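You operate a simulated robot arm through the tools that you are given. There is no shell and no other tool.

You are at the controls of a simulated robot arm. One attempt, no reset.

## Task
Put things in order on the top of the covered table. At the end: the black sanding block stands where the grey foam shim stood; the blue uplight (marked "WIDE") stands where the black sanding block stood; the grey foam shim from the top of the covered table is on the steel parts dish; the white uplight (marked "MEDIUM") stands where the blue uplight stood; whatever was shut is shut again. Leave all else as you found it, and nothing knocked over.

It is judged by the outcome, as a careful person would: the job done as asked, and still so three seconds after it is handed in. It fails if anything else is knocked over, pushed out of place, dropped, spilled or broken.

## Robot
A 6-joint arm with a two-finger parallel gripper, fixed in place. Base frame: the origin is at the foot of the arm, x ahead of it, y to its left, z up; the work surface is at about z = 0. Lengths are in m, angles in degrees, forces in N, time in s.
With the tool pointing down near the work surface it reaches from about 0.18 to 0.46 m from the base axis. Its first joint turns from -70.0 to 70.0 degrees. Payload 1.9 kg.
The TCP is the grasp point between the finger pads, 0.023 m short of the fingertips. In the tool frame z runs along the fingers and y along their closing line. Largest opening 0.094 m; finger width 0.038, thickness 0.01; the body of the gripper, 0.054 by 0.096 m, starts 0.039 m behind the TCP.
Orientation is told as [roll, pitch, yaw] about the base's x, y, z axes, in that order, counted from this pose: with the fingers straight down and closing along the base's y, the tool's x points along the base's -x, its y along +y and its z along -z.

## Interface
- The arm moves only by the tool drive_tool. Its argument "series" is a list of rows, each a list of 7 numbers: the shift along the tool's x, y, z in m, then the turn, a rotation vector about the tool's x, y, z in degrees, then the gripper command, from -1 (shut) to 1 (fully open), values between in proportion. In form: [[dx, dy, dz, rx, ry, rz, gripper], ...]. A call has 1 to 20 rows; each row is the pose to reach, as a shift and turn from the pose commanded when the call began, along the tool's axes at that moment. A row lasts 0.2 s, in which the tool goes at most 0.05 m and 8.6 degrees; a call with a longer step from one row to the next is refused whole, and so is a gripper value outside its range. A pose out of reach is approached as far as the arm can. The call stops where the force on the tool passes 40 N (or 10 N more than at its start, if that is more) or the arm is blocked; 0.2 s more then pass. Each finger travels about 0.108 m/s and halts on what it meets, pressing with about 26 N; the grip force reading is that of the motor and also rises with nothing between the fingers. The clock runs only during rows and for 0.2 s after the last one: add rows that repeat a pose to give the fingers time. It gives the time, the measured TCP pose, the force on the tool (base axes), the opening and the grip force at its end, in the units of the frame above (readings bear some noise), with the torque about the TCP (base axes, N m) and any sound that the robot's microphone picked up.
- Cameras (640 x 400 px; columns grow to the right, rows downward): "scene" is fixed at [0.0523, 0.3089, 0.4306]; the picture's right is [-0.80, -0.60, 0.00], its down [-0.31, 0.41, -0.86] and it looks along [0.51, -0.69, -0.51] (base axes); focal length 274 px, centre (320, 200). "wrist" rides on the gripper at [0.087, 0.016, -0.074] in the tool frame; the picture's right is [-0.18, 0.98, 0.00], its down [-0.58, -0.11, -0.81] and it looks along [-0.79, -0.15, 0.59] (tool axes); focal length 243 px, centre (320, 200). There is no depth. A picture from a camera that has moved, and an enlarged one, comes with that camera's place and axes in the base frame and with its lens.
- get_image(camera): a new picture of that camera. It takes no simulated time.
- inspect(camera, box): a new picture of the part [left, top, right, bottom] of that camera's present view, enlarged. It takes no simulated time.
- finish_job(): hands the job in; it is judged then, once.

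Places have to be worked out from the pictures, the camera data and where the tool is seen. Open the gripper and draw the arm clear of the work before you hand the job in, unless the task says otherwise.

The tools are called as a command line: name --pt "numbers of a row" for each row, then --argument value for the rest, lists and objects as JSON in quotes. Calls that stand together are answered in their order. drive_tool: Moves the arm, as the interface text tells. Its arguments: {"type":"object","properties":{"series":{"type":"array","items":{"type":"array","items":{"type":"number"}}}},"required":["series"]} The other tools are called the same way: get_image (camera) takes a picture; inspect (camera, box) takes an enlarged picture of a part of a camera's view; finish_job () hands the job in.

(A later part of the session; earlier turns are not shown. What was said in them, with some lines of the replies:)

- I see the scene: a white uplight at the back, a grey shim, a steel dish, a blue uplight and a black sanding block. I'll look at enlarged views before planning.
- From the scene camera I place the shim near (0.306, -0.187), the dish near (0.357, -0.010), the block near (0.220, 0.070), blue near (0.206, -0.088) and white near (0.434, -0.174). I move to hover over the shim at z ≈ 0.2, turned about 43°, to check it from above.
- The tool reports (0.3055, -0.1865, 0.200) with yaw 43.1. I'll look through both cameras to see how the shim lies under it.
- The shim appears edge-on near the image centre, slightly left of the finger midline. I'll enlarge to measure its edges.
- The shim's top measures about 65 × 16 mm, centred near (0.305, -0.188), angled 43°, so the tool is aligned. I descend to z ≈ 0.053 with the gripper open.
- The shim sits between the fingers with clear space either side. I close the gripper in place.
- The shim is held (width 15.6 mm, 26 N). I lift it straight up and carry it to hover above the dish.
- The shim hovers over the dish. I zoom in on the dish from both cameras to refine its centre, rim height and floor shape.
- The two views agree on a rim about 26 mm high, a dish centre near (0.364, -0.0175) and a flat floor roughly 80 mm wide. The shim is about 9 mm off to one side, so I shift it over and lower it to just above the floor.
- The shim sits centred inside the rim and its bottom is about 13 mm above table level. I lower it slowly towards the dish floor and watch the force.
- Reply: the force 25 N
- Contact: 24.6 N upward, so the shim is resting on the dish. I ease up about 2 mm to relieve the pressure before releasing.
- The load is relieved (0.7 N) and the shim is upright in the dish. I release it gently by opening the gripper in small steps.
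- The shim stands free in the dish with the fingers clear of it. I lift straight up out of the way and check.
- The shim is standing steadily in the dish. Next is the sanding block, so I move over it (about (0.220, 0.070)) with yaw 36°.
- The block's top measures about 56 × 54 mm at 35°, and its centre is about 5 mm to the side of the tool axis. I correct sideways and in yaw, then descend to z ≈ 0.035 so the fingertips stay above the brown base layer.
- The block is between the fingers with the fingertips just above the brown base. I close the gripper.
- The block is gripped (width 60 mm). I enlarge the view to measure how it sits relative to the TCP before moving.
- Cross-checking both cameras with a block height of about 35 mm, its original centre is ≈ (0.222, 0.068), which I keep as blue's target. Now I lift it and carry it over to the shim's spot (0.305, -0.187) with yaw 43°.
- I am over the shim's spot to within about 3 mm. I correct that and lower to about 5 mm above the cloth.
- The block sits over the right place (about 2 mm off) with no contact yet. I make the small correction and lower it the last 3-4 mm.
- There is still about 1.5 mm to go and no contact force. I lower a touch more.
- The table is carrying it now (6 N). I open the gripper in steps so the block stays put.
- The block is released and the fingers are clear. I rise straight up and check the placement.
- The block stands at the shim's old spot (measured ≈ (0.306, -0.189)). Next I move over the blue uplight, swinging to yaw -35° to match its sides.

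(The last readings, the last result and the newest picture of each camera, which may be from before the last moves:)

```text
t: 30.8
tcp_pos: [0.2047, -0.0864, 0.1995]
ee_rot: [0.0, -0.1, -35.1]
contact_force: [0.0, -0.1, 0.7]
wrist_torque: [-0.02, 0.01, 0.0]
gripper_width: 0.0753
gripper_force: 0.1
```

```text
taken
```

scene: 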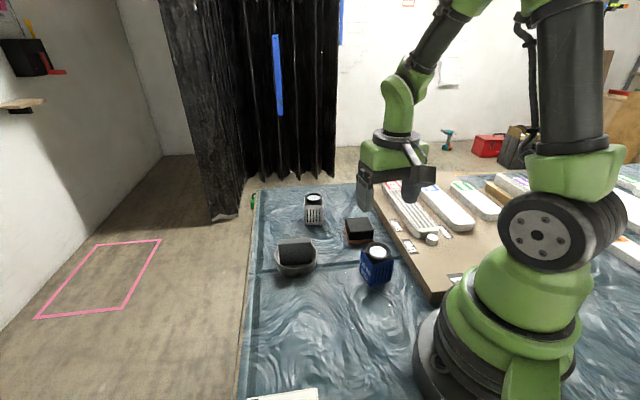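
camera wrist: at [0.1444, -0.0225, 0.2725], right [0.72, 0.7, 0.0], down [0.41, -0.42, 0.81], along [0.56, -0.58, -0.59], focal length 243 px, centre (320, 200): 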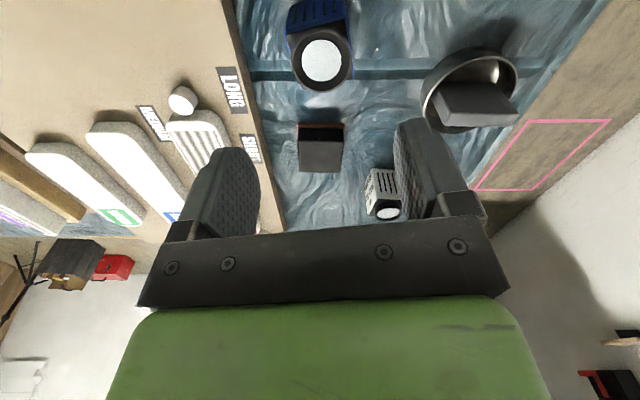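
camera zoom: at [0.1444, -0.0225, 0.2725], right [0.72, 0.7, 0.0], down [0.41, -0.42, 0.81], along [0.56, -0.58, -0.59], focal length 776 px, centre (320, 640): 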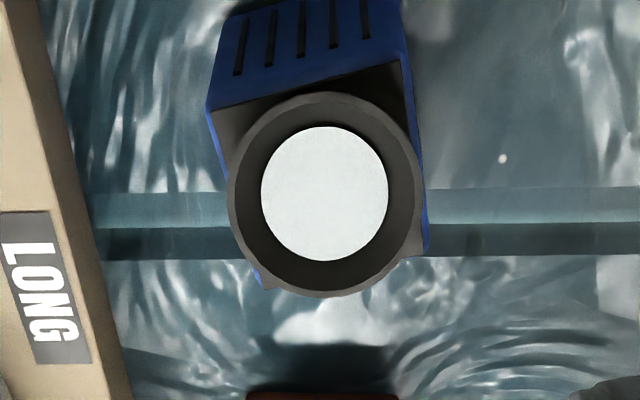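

Blue's centre works out near (0.2085, -0.0885), aligned within 1.5°, and the finger clears the board edge by about 3 cm. I nudge the tool 3.5 mm and descend to z ≈ 0.042.

drive_tool --pt "-0.002 0.0005 0.02 0 0 -0.7 0.6" --pt "-0.0035 0.0005 0.05 0 0 -1.3 0.6" --pt "-0.0035 0.0005 0.085 0 0 -1.3 0.6" --pt "-0.0035 0.0005 0.115 0 0 -1.3 0.6" --pt "-0.0035 0.0005 0.14 0 0 -1.3 0.6" --pt "-0.0035 0.0005 0.152 0 0 -1.3 0.6" --pt "-0.0035 0.0005 0.1565 0 0 -1.3 0.6" --pt "-0.0035 0.0005 0.1565 0 0 -1.3 0.6"

get_image --camera "wrist"

inspect --camera "scene" --box '[310, 190, 440, 300]'

```text
t: 32.6
tcp_pos: [0.2063, -0.0882, 0.0416]
ee_rot: [0.0, 0.0, -33.7]
contact_force: [0.3, -0.8, 1.1]
wrist_torque: [-0.05, 0.0, 0.0]
gripper_width: 0.0752
gripper_force: 0.1
```

```text
taken
camera wrist: at [0.1456, -0.0254, 0.1148], right [0.7, 0.72, 0.0], down [0.42, -0.41, 0.81], along [0.58, -0.56, -0.59], focal length 243 px, centre (320, 200)
```

wrist: 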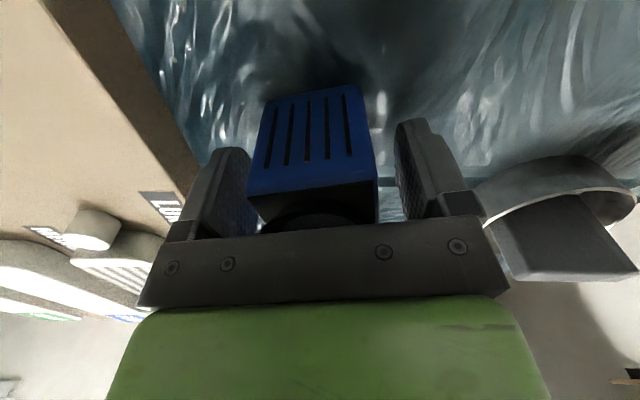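

```text
3.64 times, centred on (375, 245) of scene
camera zoom: at [0.0523, 0.3089, 0.4306], right [-0.8, -0.6, 0.0], down [-0.31, 0.41, -0.86], along [0.51, -0.69, -0.51], focal length 996 px, centre (120, 36)
```

zoom: 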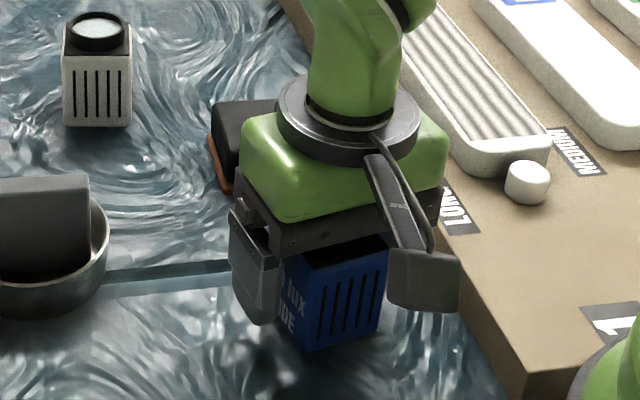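

Blue is between the fingers, with room on both sides and the palm clear of its ring. I close the gripper.

drive_tool --pt "0 0 0 0 0 0 0.3" --pt "0 0 0 0 0 0 0" --pt "0 0 0 0 0 0 -1" --pt "0 0 0 0 0 0 -1" --pt "0 0 0 0 0 0 -1"

get_image --camera "wrist"

```text
t: 33.8
tcp_pos: [0.2072, -0.0874, 0.041]
ee_rot: [0.0, 0.0, -33.8]
contact_force: [-0.8, 0.2, -0.1]
wrist_torque: [0.01, -0.02, -0.02]
gripper_width: 0.05
gripper_force: 26.3
```

```text
taken
camera wrist: at [0.1455, -0.0254, 0.1149], right [0.7, 0.72, 0.0], down [0.42, -0.41, 0.81], along [0.58, -0.56, -0.59], focal length 243 px, centre (320, 200)
```

wrist: 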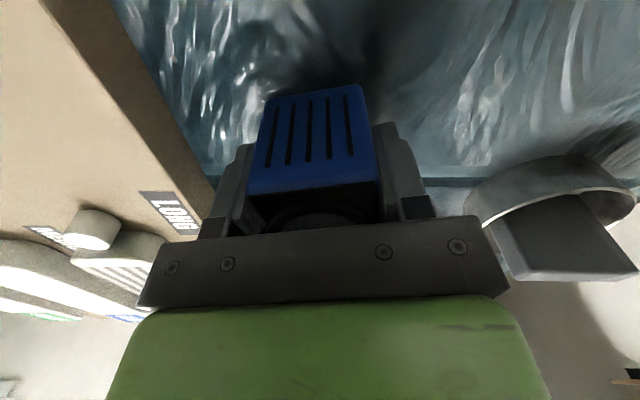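

Blue is held (50 mm) and nearly centred in the grip. I lift it 10 cm and carry it to the block's former spot (0.222, 0.068).

drive_tool --pt "0 0 -0.012 0 0 0 -1" --pt "0 0 -0.04 0 0 0 -1" --pt "0 0 -0.075 0 0 0 -1" --pt "0 0 -0.1 0 0 0 -1" --pt "0.006 0.01 -0.105 0 0 0 -1" --pt "0.018 0.032 -0.105 0 0 0 -1" --pt "0.033 0.058 -0.105 0 0 0 -1" --pt "0.048 0.085 -0.105 0 0 0 -1" --pt "0.062 0.11 -0.105 0 0 0 -1" --pt "0.073 0.129 -0.105 0 0 0 -1" --pt "0.0769 0.1362 -0.105 0 0 0 -1" --pt "0.0769 0.1362 -0.105 0 0 0 -1"

get_image --camera "scene"

get_image --camera "wrist"

```text
t: 36.4
tcp_pos: [0.2182, 0.0699, 0.1474]
ee_rot: [-0.1, 0.0, -33.7]
contact_force: [-0.1, 0.4, -1.2]
wrist_torque: [0.01, 0.0, -0.02]
gripper_width: 0.0498
gripper_force: 26.0
```

```text
taken
```

scene: 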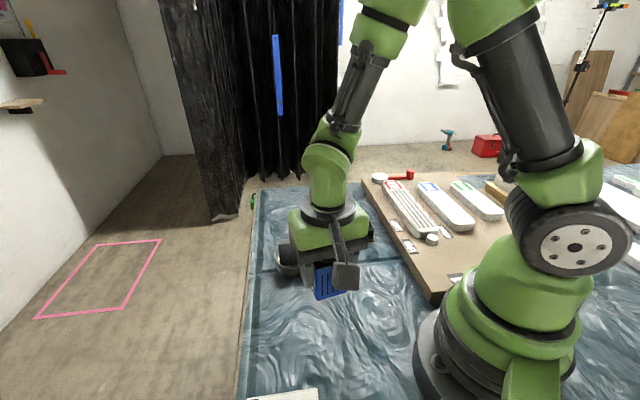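

```text
taken
camera wrist: at [0.1573, 0.1323, 0.2205], right [0.7, 0.72, 0.0], down [0.42, -0.41, 0.81], along [0.58, -0.56, -0.59], focal length 243 px, centre (320, 200)
```

wrist: 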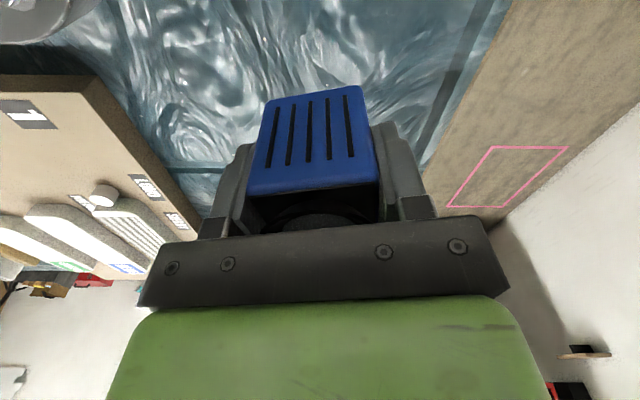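

Within 2 mm of the target and clear all round. I correct and lower to about 4 mm above the cloth.

drive_tool --pt "-0.0009 -0.0014 0.02 0 0 0 -1" --pt "-0.0009 -0.0014 0.05 0 0 0 -1" --pt "-0.0009 -0.0014 0.08 0 0 0 -1" --pt "-0.0009 -0.0014 0.097 0 0 0 -1" --pt "-0.0009 -0.0014 0.1015 0 0 0 -1" --pt "-0.0009 -0.0014 0.1015 0 0 0 -1"

inspect --camera "scene" --box '[250, 250, 420, 370]'

get_image --camera "wrist"

```text
t: 37.8
tcp_pos: [0.22, 0.0645, 0.0473]
ee_rot: [0.0, 0.0, -33.7]
contact_force: [-0.7, 0.5, -1.2]
wrist_torque: [0.02, 0.04, 0.02]
gripper_width: 0.0497
gripper_force: 26.0
```

```text
3.33 times, centred on (335, 310) of scene
camera zoom: at [0.0523, 0.3089, 0.4306], right [-0.8, -0.6, 0.0], down [-0.31, 0.41, -0.86], along [0.51, -0.69, -0.51], focal length 913 px, centre (270, -167)
```

zoom: 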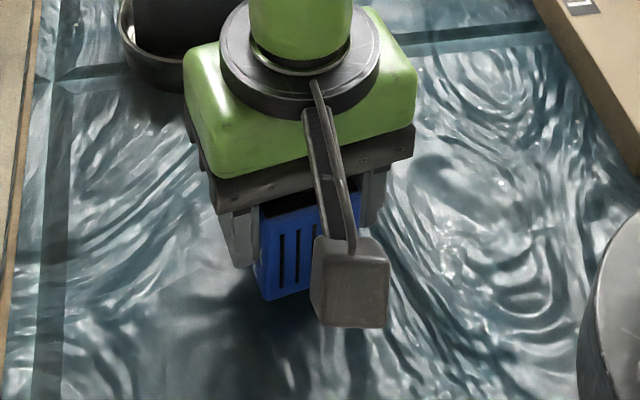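

```text
taken
camera wrist: at [0.1573, 0.1278, 0.1207], right [0.7, 0.72, 0.0], down [0.42, -0.41, 0.81], along [0.58, -0.56, -0.59], focal length 243 px, centre (320, 200)
```

wrist: 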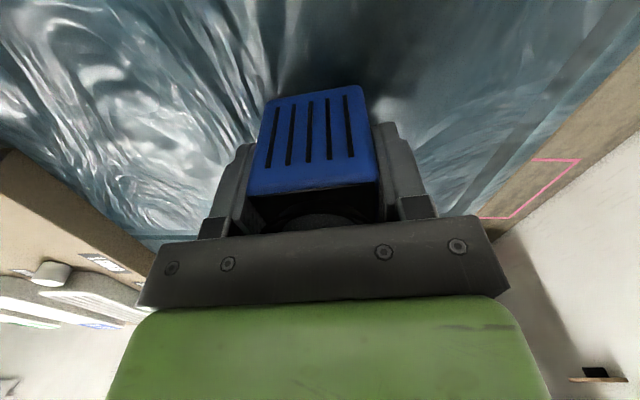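

I'm about 3 mm short in y and 6 mm above the cloth. I correct and lower in small steps.

drive_tool --pt "0.0015 0.0022 0.001 0 0 0 -1" --pt "0.0015 0.0022 0.003 0 0 0 -1" --pt "0.0015 0.0022 0.0045 0 0 0 -1" --pt "0.0015 0.0022 0.0045 0 0 0 -1"

get_image --camera "wrist"

```text
t: 38.8
tcp_pos: [0.2209, 0.0675, 0.0418]
ee_rot: [0.1, 0.0, -33.7]
contact_force: [0.8, -0.5, -1.3]
wrist_torque: [-0.03, 0.01, -0.01]
gripper_width: 0.0497
gripper_force: 26.3
```

```text
taken
camera wrist: at [0.1576, 0.1302, 0.1156], right [0.7, 0.72, 0.0], down [0.42, -0.41, 0.81], along [0.58, -0.56, -0.59], focal length 243 px, centre (320, 200)
```

wrist: 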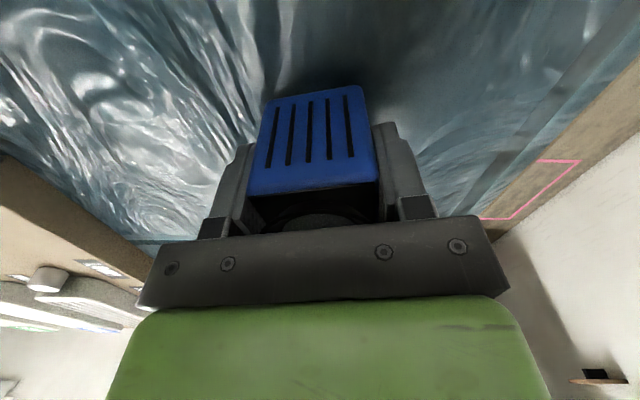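

Position is now good (tool ≈ (0.221, 0.0685)), with under 1 mm left to the surface. I lower the last bit until contact shows.

drive_tool --pt "0 0 0.0008 0 0 0 -1" --pt "0 0 0.0012 0 0 0 -1" --pt "0 0 0.0012 0 0 0 -1"

```text
t: 39.6
tcp_pos: [0.2193, 0.0671, 0.0409]
ee_rot: [0.0, -0.1, -33.7]
contact_force: [-0.7, -4.9, 20.4]
wrist_torque: [-0.09, 0.03, 0.01]
gripper_width: 0.0497
gripper_force: 26.2
```

Contact (20 N), so it's down. I ease back half a millimetre and release in steps.

drive_tool --pt "0 0 -0.0006 0 0 0 -1" --pt "0 0 -0.0006 0 0 0 -1" --pt "0 0 -0.0006 0 0 0 0.1" --pt "0 0 -0.0006 0 0 0 0.25" --pt "0 0 -0.0006 0 0 0 0.5" --pt "0 0 -0.0006 0 0 0 0.6" --pt "0 0 -0.0006 0 0 0 0.6"

get_image --camera "wrist"

```text
t: 41.2
tcp_pos: [0.2183, 0.0681, 0.0413]
ee_rot: [0.0, 0.0, -33.7]
contact_force: [-0.1, 0.1, 0.9]
wrist_torque: [-0.03, 0.0, -0.02]
gripper_width: 0.0752
gripper_force: 0.1
```

```text
taken
camera wrist: at [0.1572, 0.1304, 0.115], right [0.7, 0.72, 0.0], down [0.42, -0.41, 0.81], along [0.58, -0.56, -0.59], focal length 243 px, centre (320, 200)
```

wrist: 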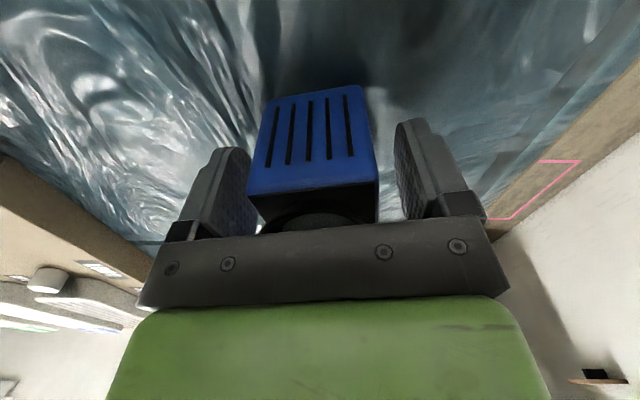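

Blue stands free between the open fingers. I rise straight up and check it from the scene camera.

drive_tool --pt "0 0 -0.02 0 0 0 0.6" --pt "0 0 -0.05 0 0 0 0.6" --pt "0 0 -0.085 0 0 0 0.6" --pt "0 0 -0.12 0 0 0 0.6" --pt "0 0 -0.15 0 0 0 0.6" --pt "0 0 -0.16 0 0 0 0.6"

get_image --camera "wrist"

get_image --camera "scene"

inspect --camera "scene" --box '[250, 250, 420, 370]'

```text
t: 42.6
tcp_pos: [0.2201, 0.0678, 0.2014]
ee_rot: [0.0, 0.1, -33.7]
contact_force: [-0.5, 0.6, -0.3]
wrist_torque: [-0.02, -0.02, -0.02]
gripper_width: 0.0751
gripper_force: 0.1
```

```text
taken
camera wrist: at [0.1573, 0.1302, 0.2757], right [0.7, 0.72, 0.0], down [0.42, -0.41, 0.81], along [0.58, -0.56, -0.59], focal length 243 px, centre (320, 200)
```

wrist: 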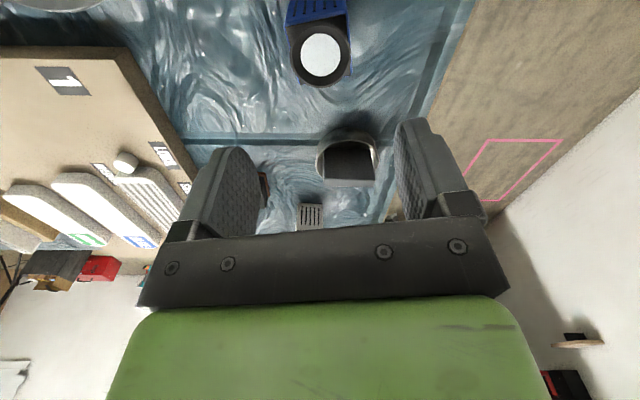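

```text
taken
```

scene: 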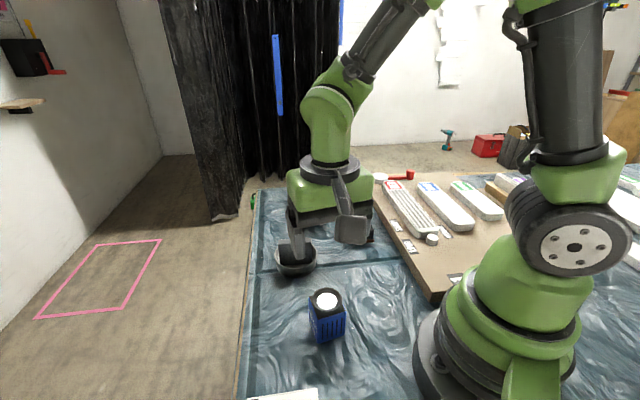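

```text
3.33 times, centred on (335, 310) of scene
camera zoom: at [0.0523, 0.3089, 0.4306], right [-0.8, -0.6, 0.0], down [-0.31, 0.41, -0.86], along [0.51, -0.69, -0.51], focal length 913 px, centre (270, -167)
```

zoom: 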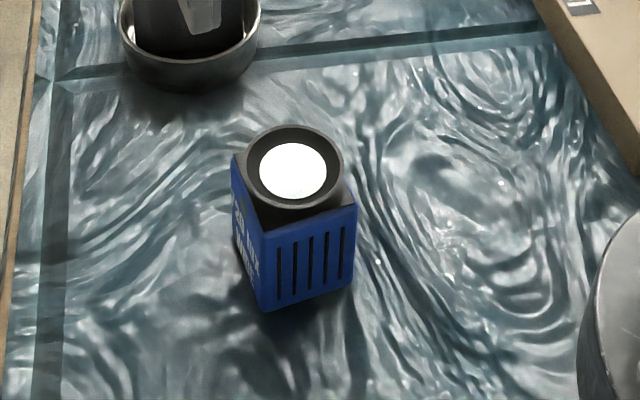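

Blue stands at ≈ (0.220, 0.067), right where the block was. Now I travel high over to near the white uplight at the far end, yaw -56°, for a close look.

drive_tool --pt "-0.012 -0.003 0 0 0 1 0.6" --pt "-0.036 -0.01 0 0 0 3 0.6" --pt "-0.068 -0.018 0 0 0 5.5 0.6" --pt "-0.1 -0.027 0 0 0 8 0.6" --pt "-0.133 -0.036 0 0 0 10.5 0.6" --pt "-0.166 -0.045 0 0 0 13 0.6" --pt "-0.199 -0.054 0 0 0 15.5 0.6" --pt "-0.232 -0.063 0 0 0 18 0.6" --pt "-0.264 -0.071 0 0 0 20.5 0.6" --pt "-0.288 -0.078 0 0 0 22.5 0.6" --pt "-0.2996 -0.0809 0 0 0 22.8 0.6" --pt "-0.2996 -0.0809 0 0 0 22.8 0.6"

get_image --camera "wrist"

inspect --camera "wrist" --box '[220, 0, 420, 125]'

get_image --camera "scene"

```text
t: 45.2
tcp_pos: [0.4229, -0.1611, 0.2009]
ee_rot: [-0.1, 0.0, -56.5]
contact_force: [0.4, -0.5, 0.5]
wrist_torque: [-0.01, -0.02, 0.03]
gripper_width: 0.0753
gripper_force: 0.2
```

```text
taken
camera wrist: at [0.39, -0.0793, 0.2758], right [0.92, 0.39, 0.0], down [0.23, -0.55, 0.81], along [0.31, -0.74, -0.59], focal length 243 px, centre (320, 200)
```

wrist: 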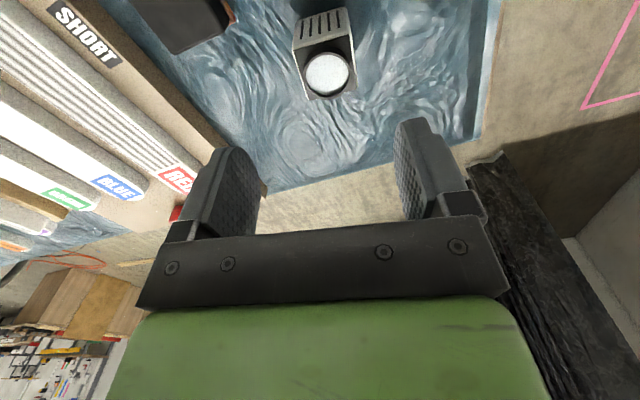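

```text
3.20 times, centred on (320, 62) of wrist
camera zoom: at [0.39, -0.0793, 0.2758], right [0.92, 0.39, 0.0], down [0.23, -0.55, 0.81], along [0.31, -0.74, -0.59], focal length 776 px, centre (320, 640)
```

zoom: 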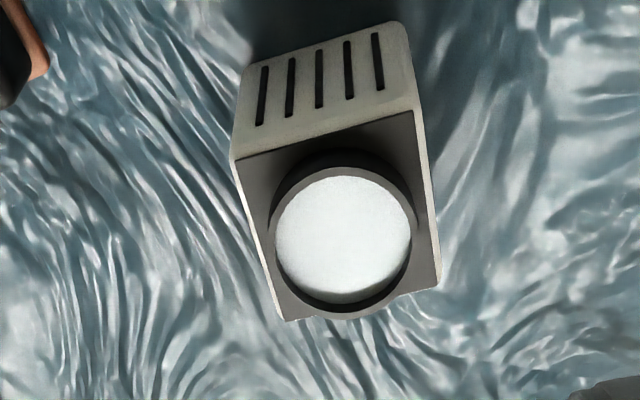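

```text
taken
```

scene: 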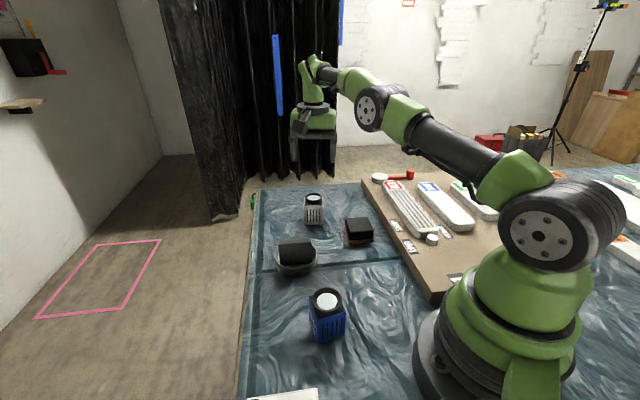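

White's centre comes out at ≈ (0.4355, -0.1725), with its sides at 37.6°, so the yaw should be -52.4°. I grip it about 9 mm short of centre to stay within reach, first descending to z ≈ 0.095 to check alignment.

drive_tool --pt "-0.003 0.001 0.01 0 0 -1.5 0.6" --pt "-0.0068 0.002 0.03 0 0 -4.1 0.6" --pt "-0.0068 0.002 0.06 0 0 -4.1 0.6" --pt "-0.0068 0.002 0.09 0 0 -4.1 0.6" --pt "-0.0068 0.002 0.106 0 0 -4.1 0.6" --pt "-0.0068 0.002 0.106 0 0 -4.1 0.6"

get_image --camera "wrist"

inspect --camera "scene" --box '[250, 170, 380, 260]'

```text
t: 46.6
tcp_pos: [0.4293, -0.1697, 0.0967]
ee_rot: [0.0, 0.1, -52.3]
contact_force: [0.8, 0.1, 0.7]
wrist_torque: [0.01, 0.01, 0.01]
gripper_width: 0.0752
gripper_force: 0.1
```

```text
taken
camera wrist: at [0.3906, -0.0901, 0.1696], right [0.89, 0.45, 0.0], down [0.27, -0.53, 0.81], along [0.37, -0.72, -0.59], focal length 243 px, centre (320, 200)
```

wrist: 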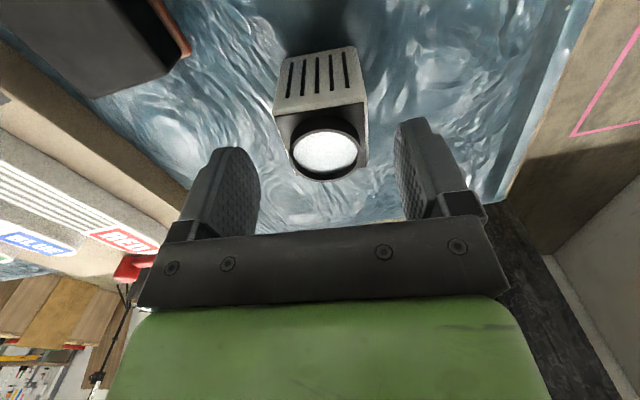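

```text
4.44 times, centred on (315, 215) of scene
camera zoom: at [0.0523, 0.3089, 0.4306], right [-0.8, -0.6, 0.0], down [-0.31, 0.41, -0.86], along [0.51, -0.69, -0.51], focal length 1218 px, centre (342, 133)
```

zoom: 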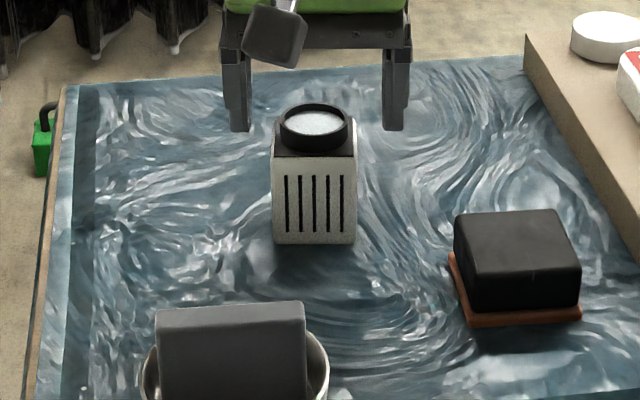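

The tool is well lined up: white is centred within 2 mm sideways and 4 mm lengthwise. I descend to z ≈ 0.042, pulling back slightly for reach.

drive_tool --pt "0.001 0.0015 0.01 0 0 0 0.6" --pt "0.003 0.0015 0.025 0 0 0 0.6" --pt "0.003 0.0015 0.04 0 0 0 0.6" --pt "0.003 0.0015 0.05 0 0 0 0.6" --pt "0.003 0.0015 0.0535 0 0 0 0.6" --pt "0.003 0.0015 0.0535 0 0 0 0.6"

get_image --camera "wrist"

inspect --camera "scene" --box '[250, 170, 380, 260]'

```text
t: 48.0
tcp_pos: [0.4264, -0.1655, 0.0413]
ee_rot: [0.0, 0.1, -52.4]
contact_force: [0.8, -0.7, 0.4]
wrist_torque: [0.01, 0.01, 0.01]
gripper_width: 0.0752
gripper_force: 0.1
```

```text
taken
camera wrist: at [0.3873, -0.0864, 0.1152], right [0.89, 0.45, 0.0], down [0.27, -0.53, 0.81], along [0.37, -0.72, -0.59], focal length 243 px, centre (320, 200)
```

wrist: 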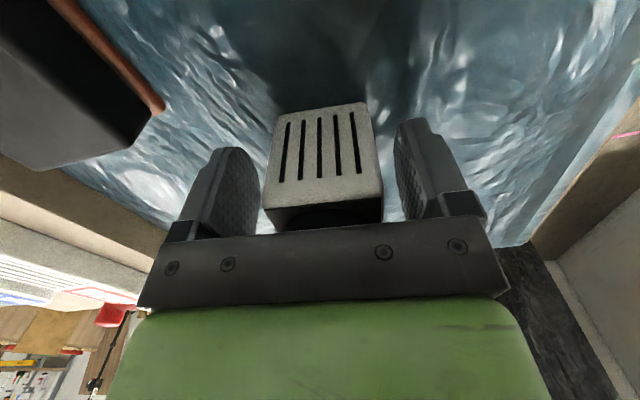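

```text
4.44 times, centred on (315, 215) of scene
camera zoom: at [0.0523, 0.3089, 0.4306], right [-0.8, -0.6, 0.0], down [-0.31, 0.41, -0.86], along [0.51, -0.69, -0.51], focal length 1218 px, centre (342, 133)
```

zoom: 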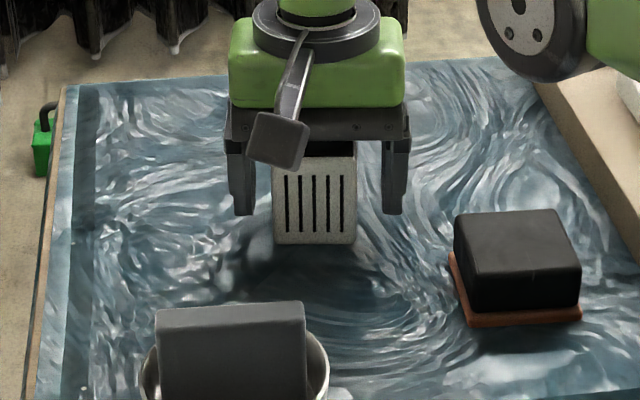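

White is between the fingers; it's about 11 mm ahead of the TCP and 3 mm to the right, which still gives over 30 mm of pad contact. I shift sideways 2.5 mm and close.

drive_tool --pt "-0.002 0.0025 0 0 0 0 0.6" --pt "-0.002 0.0025 0 0 0 0 0.3" --pt "-0.002 0.0025 0 0 0 0 0" --pt "-0.002 0.0025 0 0 0 0 -1" --pt "-0.002 0.0025 0 0 0 0 -1" --pt "-0.002 0.0025 0 0 0 0 -1"

get_image --camera "wrist"

inspect --camera "wrist" --box '[220, 80, 420, 240]'

```text
t: 49.4
tcp_pos: [0.4258, -0.1664, 0.0422]
ee_rot: [-0.1, 0.0, -52.4]
contact_force: [-0.6, 0.5, 3.2]
wrist_torque: [0.05, 0.07, 0.03]
gripper_width: 0.05
gripper_force: 26.0
out of reach, approached as far as the arm can: row 1, 2, 3, 4, 5, 6
```

```text
taken
camera wrist: at [0.3874, -0.0864, 0.1154], right [0.89, 0.45, 0.0], down [0.27, -0.53, 0.81], along [0.37, -0.72, -0.59], focal length 243 px, centre (320, 200)
```

wrist: 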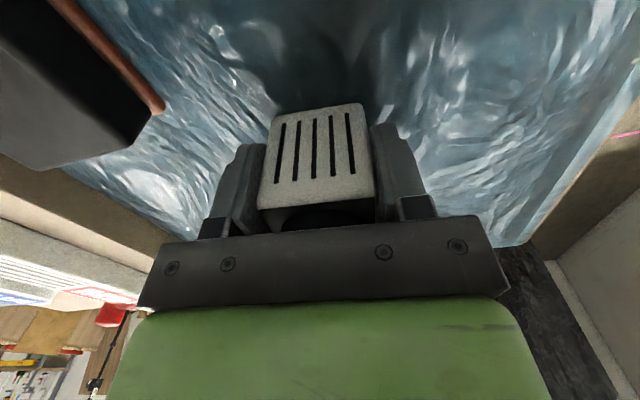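

```text
2.50 times, centred on (320, 160) of wrist
camera zoom: at [0.3874, -0.0864, 0.1154], right [0.89, 0.45, 0.0], down [0.27, -0.53, 0.81], along [0.37, -0.72, -0.59], focal length 606 px, centre (320, 300)
```

zoom: 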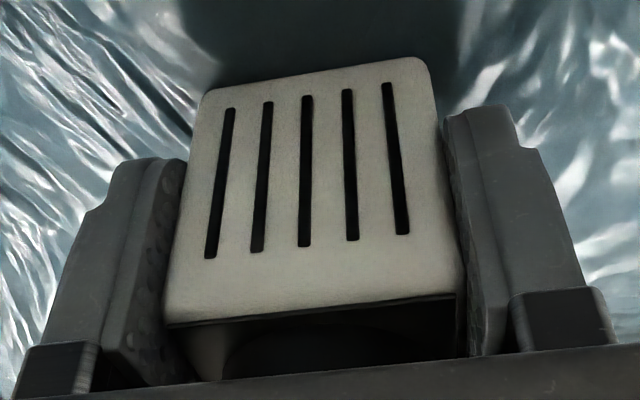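

White is gripped (50 mm); its centre lies about 12 mm ahead of the TCP. I lift it and carry it toward blue's old spot (0.209, -0.0885), turning to yaw -33.8°, with the tool aimed at (0.199, -0.082) to allow for the offset.

drive_tool --pt "0 0 -0.012 0 0 0 -1" --pt "0 0 -0.04 0 0 0 -1" --pt "0 0 -0.075 0 0 0 -1" --pt "0 0 -0.105 0 0 0 -1" --pt "0.008 -0.005 -0.11 0 0 -1 -1" --pt "0.028 -0.018 -0.11 0 0 -3 -1" --pt "0.052 -0.033 -0.11 0 0 -5 -1" --pt "0.078 -0.05 -0.11 0 0 -7.5 -1" --pt "0.104 -0.066 -0.11 0 0 -10 -1" --pt "0.13 -0.083 -0.11 0 0 -12.5 -1" --pt "0.156 -0.099 -0.11 0 0 -15 -1" --pt "0.18 -0.114 -0.11 0 0 -17 -1" --pt "0.198 -0.126 -0.11 0 0 -18.6 -1" --pt "0.2052 -0.1304 -0.11 0 0 -18.6 -1" --pt "0.2052 -0.1304 -0.11 0 0 -18.6 -1"

get_image --camera "wrist"

get_image --camera "scene"

```text
t: 52.6
tcp_pos: [0.1998, -0.0838, 0.1511]
ee_rot: [-0.1, -0.1, -33.9]
contact_force: [-0.1, -0.8, -1.7]
wrist_torque: [0.05, 0.0, -0.03]
gripper_width: 0.0498
gripper_force: 26.0
```

```text
taken
camera wrist: at [0.1377, -0.0216, 0.2248], right [0.7, 0.71, 0.0], down [0.42, -0.41, 0.81], along [0.58, -0.56, -0.59], focal length 243 px, centre (320, 200)
```

wrist: 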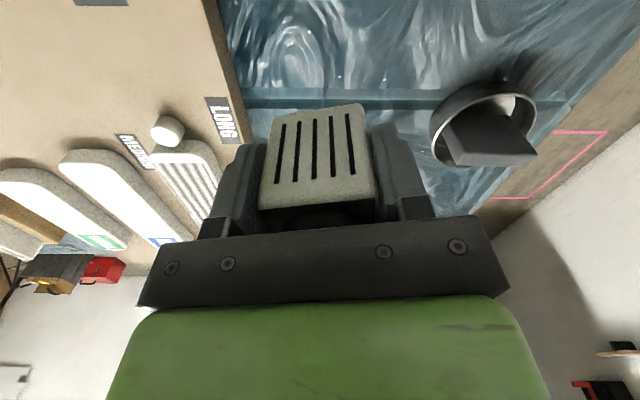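

```text
taken
```

scene: 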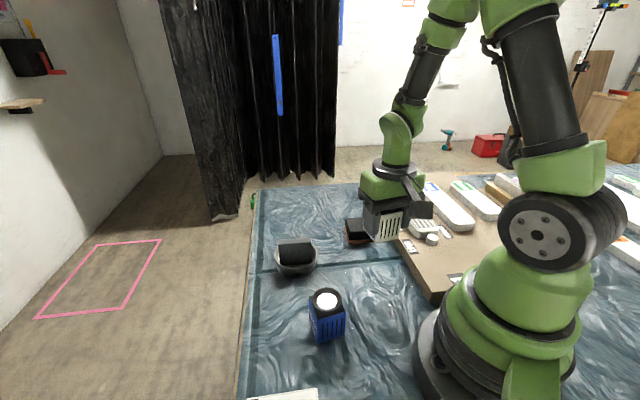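

I'm within 2 mm of the target, with the path below clear. I correct and lower to about 5 mm above the cloth.

drive_tool --pt "0.0018 0.0006 0.02 0 0 0 -1" --pt "0.0018 0.0006 0.05 0 0 0 -1" --pt "0.0018 0.0006 0.08 0 0 0 -1" --pt "0.0018 0.0006 0.099 0 0 0 -1" --pt "0.0018 0.0006 0.104 0 0 0 -1" --pt "0.0018 0.0006 0.104 0 0 0 -1"

get_image --camera "wrist"

inspect --camera "scene" --box '[310, 200, 440, 300]'

```text
t: 54.0
tcp_pos: [0.1968, -0.0813, 0.0485]
ee_rot: [0.0, 0.0, -33.8]
contact_force: [0.1, -0.3, -2.3]
wrist_torque: [0.02, 0.02, -0.03]
gripper_width: 0.0497
gripper_force: 25.9
```

```text
taken
camera wrist: at [0.1349, -0.0187, 0.1225], right [0.7, 0.71, 0.0], down [0.42, -0.41, 0.81], along [0.58, -0.56, -0.59], focal length 243 px, centre (320, 200)
```

wrist: 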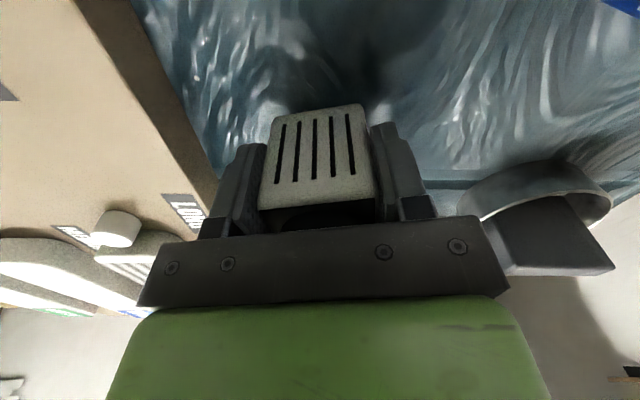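

```text
4.00 times, centred on (375, 250) of scene
camera zoom: at [0.0523, 0.3089, 0.4306], right [-0.8, -0.6, 0.0], down [-0.31, 0.41, -0.86], along [0.51, -0.69, -0.51], focal length 1096 px, centre (100, 0)
```

zoom: 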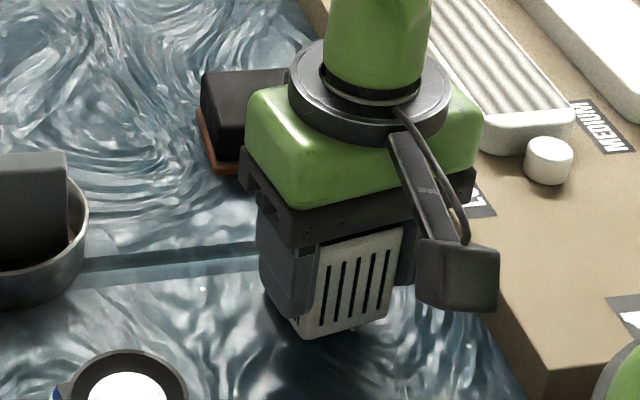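

It's about 2.5 mm nearer the base than blue was, with 7 mm to go. I correct and lower slowly.

drive_tool --pt "-0.0025 0.0 0.001 0 0 0 -1" --pt "-0.0025 0.0 0.003 0 0 0 -1" --pt "-0.0025 0.0 0.005 0 0 0 -1" --pt "-0.0025 0.0 0.006 0 0 0 -1" --pt "-0.0025 0.0 0.006 0 0 0 -1"

get_image --camera "wrist"

```text
t: 55.2
tcp_pos: [0.1996, -0.0841, 0.0427]
ee_rot: [0.0, 0.0, -33.8]
contact_force: [0.1, -0.5, -1.0]
wrist_torque: [0.04, 0.02, 0.01]
gripper_width: 0.0496
gripper_force: 26.3
```

```text
taken
camera wrist: at [0.1372, -0.0205, 0.1158], right [0.7, 0.71, 0.0], down [0.42, -0.41, 0.81], along [0.58, -0.56, -0.59], focal length 243 px, centre (320, 200)
```

wrist: 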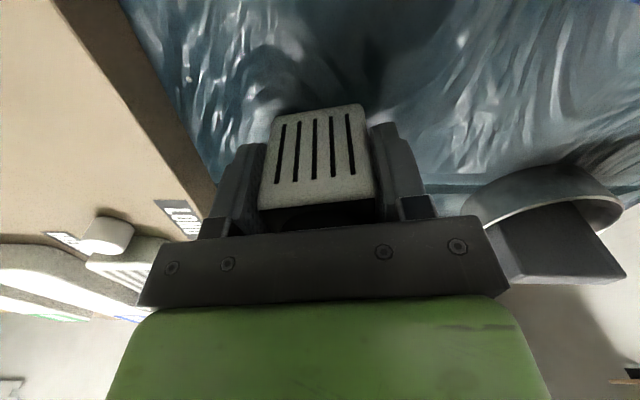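

The tool is now on target, and less than 1 mm remains to the surface. I lower until contact.

drive_tool --pt "0 0 0.0005 0 0 0 -1" --pt "0 0 0.001 0 0 0 -1" --pt "0 0 0.001 0 0 0 -1"

```text
t: 56.0
tcp_pos: [0.1992, -0.0826, 0.0414]
ee_rot: [0.0, -0.1, -33.9]
contact_force: [-2.1, -9.3, 19.6]
wrist_torque: [-0.26, 0.02, -0.1]
gripper_width: 0.0497
gripper_force: 26.0
```

Contact (about 20 N). I ease back half a millimetre and release in small steps.

drive_tool --pt "0 0 -0.0006 0 0 0 -1" --pt "0 0 -0.0006 0 0 0 -1" --pt "0 0 -0.0006 0 0 0 0.1" --pt "0 0 -0.0006 0 0 0 0.25" --pt "0 0 -0.0006 0 0 0 0.5" --pt "0 0 -0.0006 0 0 0 0.6" --pt "0 0 -0.0006 0 0 0 0.6"

get_image --camera "wrist"

```text
t: 57.6
tcp_pos: [0.2, -0.0823, 0.041]
ee_rot: [0.0, 0.0, -33.8]
contact_force: [0.7, -0.1, 0.6]
wrist_torque: [0.02, -0.01, 0.0]
gripper_width: 0.075
gripper_force: 0.0
```

```text
taken
camera wrist: at [0.137, -0.0202, 0.1151], right [0.7, 0.71, 0.0], down [0.42, -0.41, 0.81], along [0.58, -0.56, -0.59], focal length 243 px, centre (320, 200)
```

wrist: 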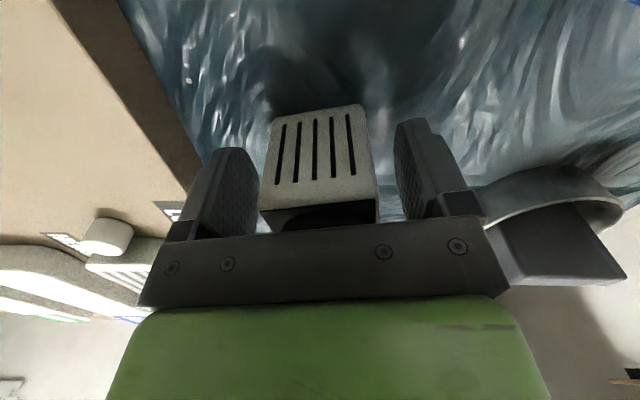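

White stands free. I rise straight up and look over the whole scene.

drive_tool --pt "0 0 -0.02 0 0 0 0.6" --pt "0 0 -0.05 0 0 0 0.6" --pt "0 0 -0.085 0 0 0 0.6" --pt "0 0 -0.12 0 0 0 0.6" --pt "0 0 -0.155 0 0 0 0.6" --pt "0 0 -0.185 0 0 0 1" --pt "0 0 -0.2 0 0 0 1" --pt "0 0 -0.2 0 0 0 1"

get_image --camera "scene"

inspect --camera "scene" --box '[230, 180, 430, 305]'

get_image --camera "wrist"

```text
t: 59.4
tcp_pos: [0.198, -0.0839, 0.2437]
ee_rot: [0.0, 0.0, -33.8]
contact_force: [-0.1, -0.5, -0.5]
wrist_torque: [-0.01, -0.05, -0.01]
gripper_width: 0.094
gripper_force: 0.0
```

```text
taken
```

scene: 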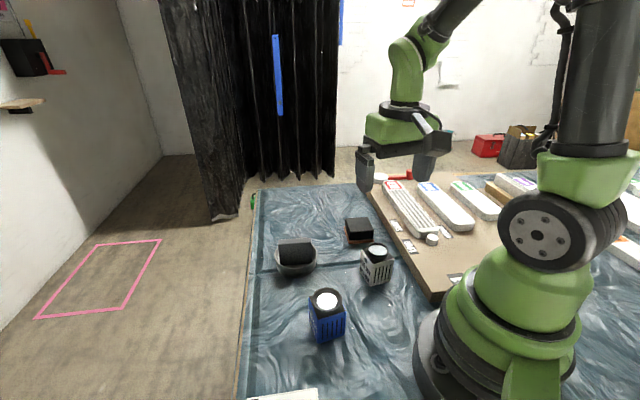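

```text
3.20 times, centred on (330, 242) of scene
camera zoom: at [0.0523, 0.3089, 0.4306], right [-0.8, -0.6, 0.0], down [-0.31, 0.41, -0.86], along [0.51, -0.69, -0.51], focal length 877 px, centre (288, 64)
```

zoom: 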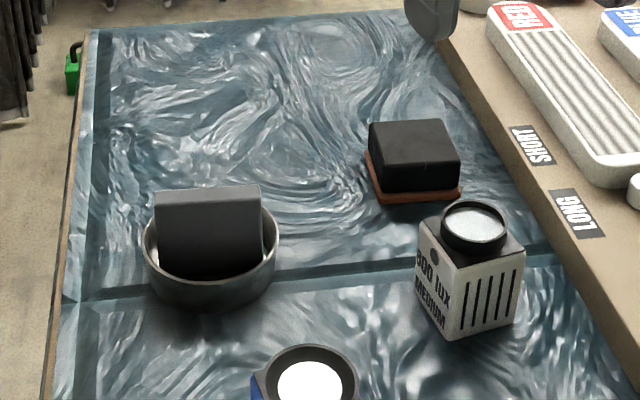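

```text
taken
camera wrist: at [0.1364, -0.0212, 0.3158], right [0.7, 0.71, 0.0], down [0.42, -0.41, 0.81], along [0.58, -0.56, -0.59], focal length 243 px, centre (320, 200)
```

wrist: 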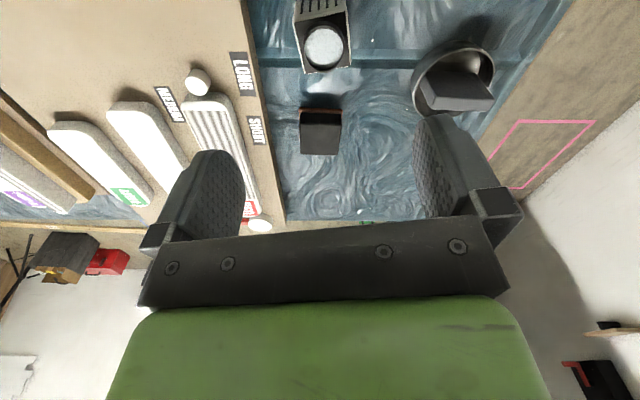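

White now sits exactly where blue stood, and the shim, block and blue are all upright in their places. I draw the arm back up to its starting pose and do a final check.

drive_tool --pt "0 0 -0.02 0 0 0 1" --pt "-0.01 0.014 -0.04 0 0 -4 1" --pt "-0.022 0.033 -0.055 0 0 -10 1" --pt "-0.036 0.054 -0.062 0 0 -17 1" --pt "-0.05 0.076 -0.064 0 0 -24 1" --pt "-0.064 0.097 -0.064 0 0 -30 1" --pt "-0.0741 0.1121 -0.064 0 0 -33.8 1" --pt "-0.0741 0.1121 -0.064 0 0 -33.8 1" --pt "-0.0741 0.1121 -0.064 0 0 -33.8 1"

get_image --camera "scene"

inspect --camera "scene" --box '[230, 190, 430, 350]'

inspect --camera "wrist" --box '[100, 0, 440, 200]'

```text
t: 61.4
tcp_pos: [0.3227, -0.0308, 0.3064]
ee_rot: [0.1, 0.0, 0.0]
contact_force: [0.5, 0.6, 0.0]
wrist_torque: [0.0, -0.03, 0.0]
gripper_width: 0.094
gripper_force: 0.1
```

```text
taken
```

scene: 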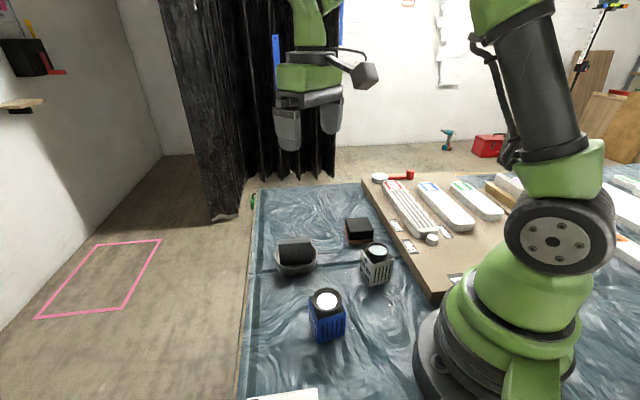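

```text
2.50 times, centred on (330, 270) of scene
camera zoom: at [0.0523, 0.3089, 0.4306], right [-0.8, -0.6, 0.0], down [-0.31, 0.41, -0.86], along [0.51, -0.69, -0.51], focal length 685 px, centre (295, 25)
```

zoom: 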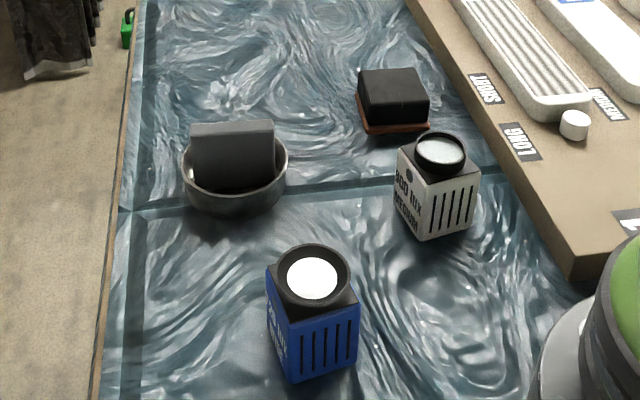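

```text
1.88 times, centred on (270, 100) of wrist
camera zoom: at [0.238, -0.0128, 0.3802], right [0.18, 0.98, 0.0], down [0.58, -0.11, 0.81], along [0.79, -0.15, -0.59], focal length 457 px, centre (414, 388)
```

zoom: 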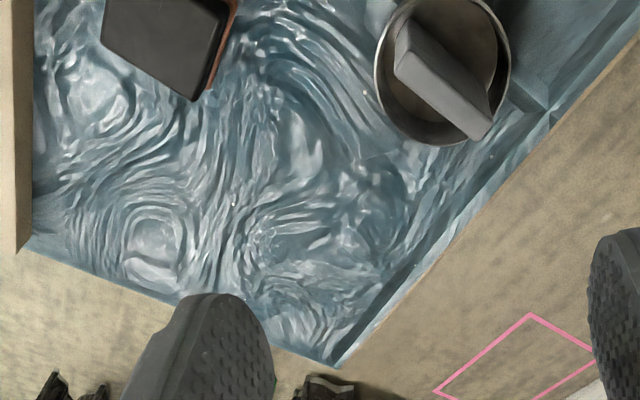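

Everything checks out: the shim stands in the dish, which hasn't shifted, the block is where the shim stood, blue is where the block stood and white is where blue stood. Nothing had to be opened, the gripper is open and the arm is clear, so I hand the job in.

finish_job

```text
The job is handed in.
```

I made all four moves and handed the job in; I haven't been told how it was judged. In the final pictures everything is upright and in place:

- **Grey foam shim:** it stands on edge inside the steel parts dish, which shows no visible shift.
- **Black sanding block:** it stands where the shim stood, within about 2 mm by my measurement.
- **Blue uplight ("WIDE"):** it stands where the sanding block stood, within about 2 mm. I kept its own facing, so it isn't turned to match the block.
- **White uplight ("MEDIUM"):** it stands where the blue one stood, turned the same way, with no offset I could see in the picture.

Nothing had to be opened, so there was nothing to shut again. The gripper is open and the arm is back at its starting pose, clear of the work.
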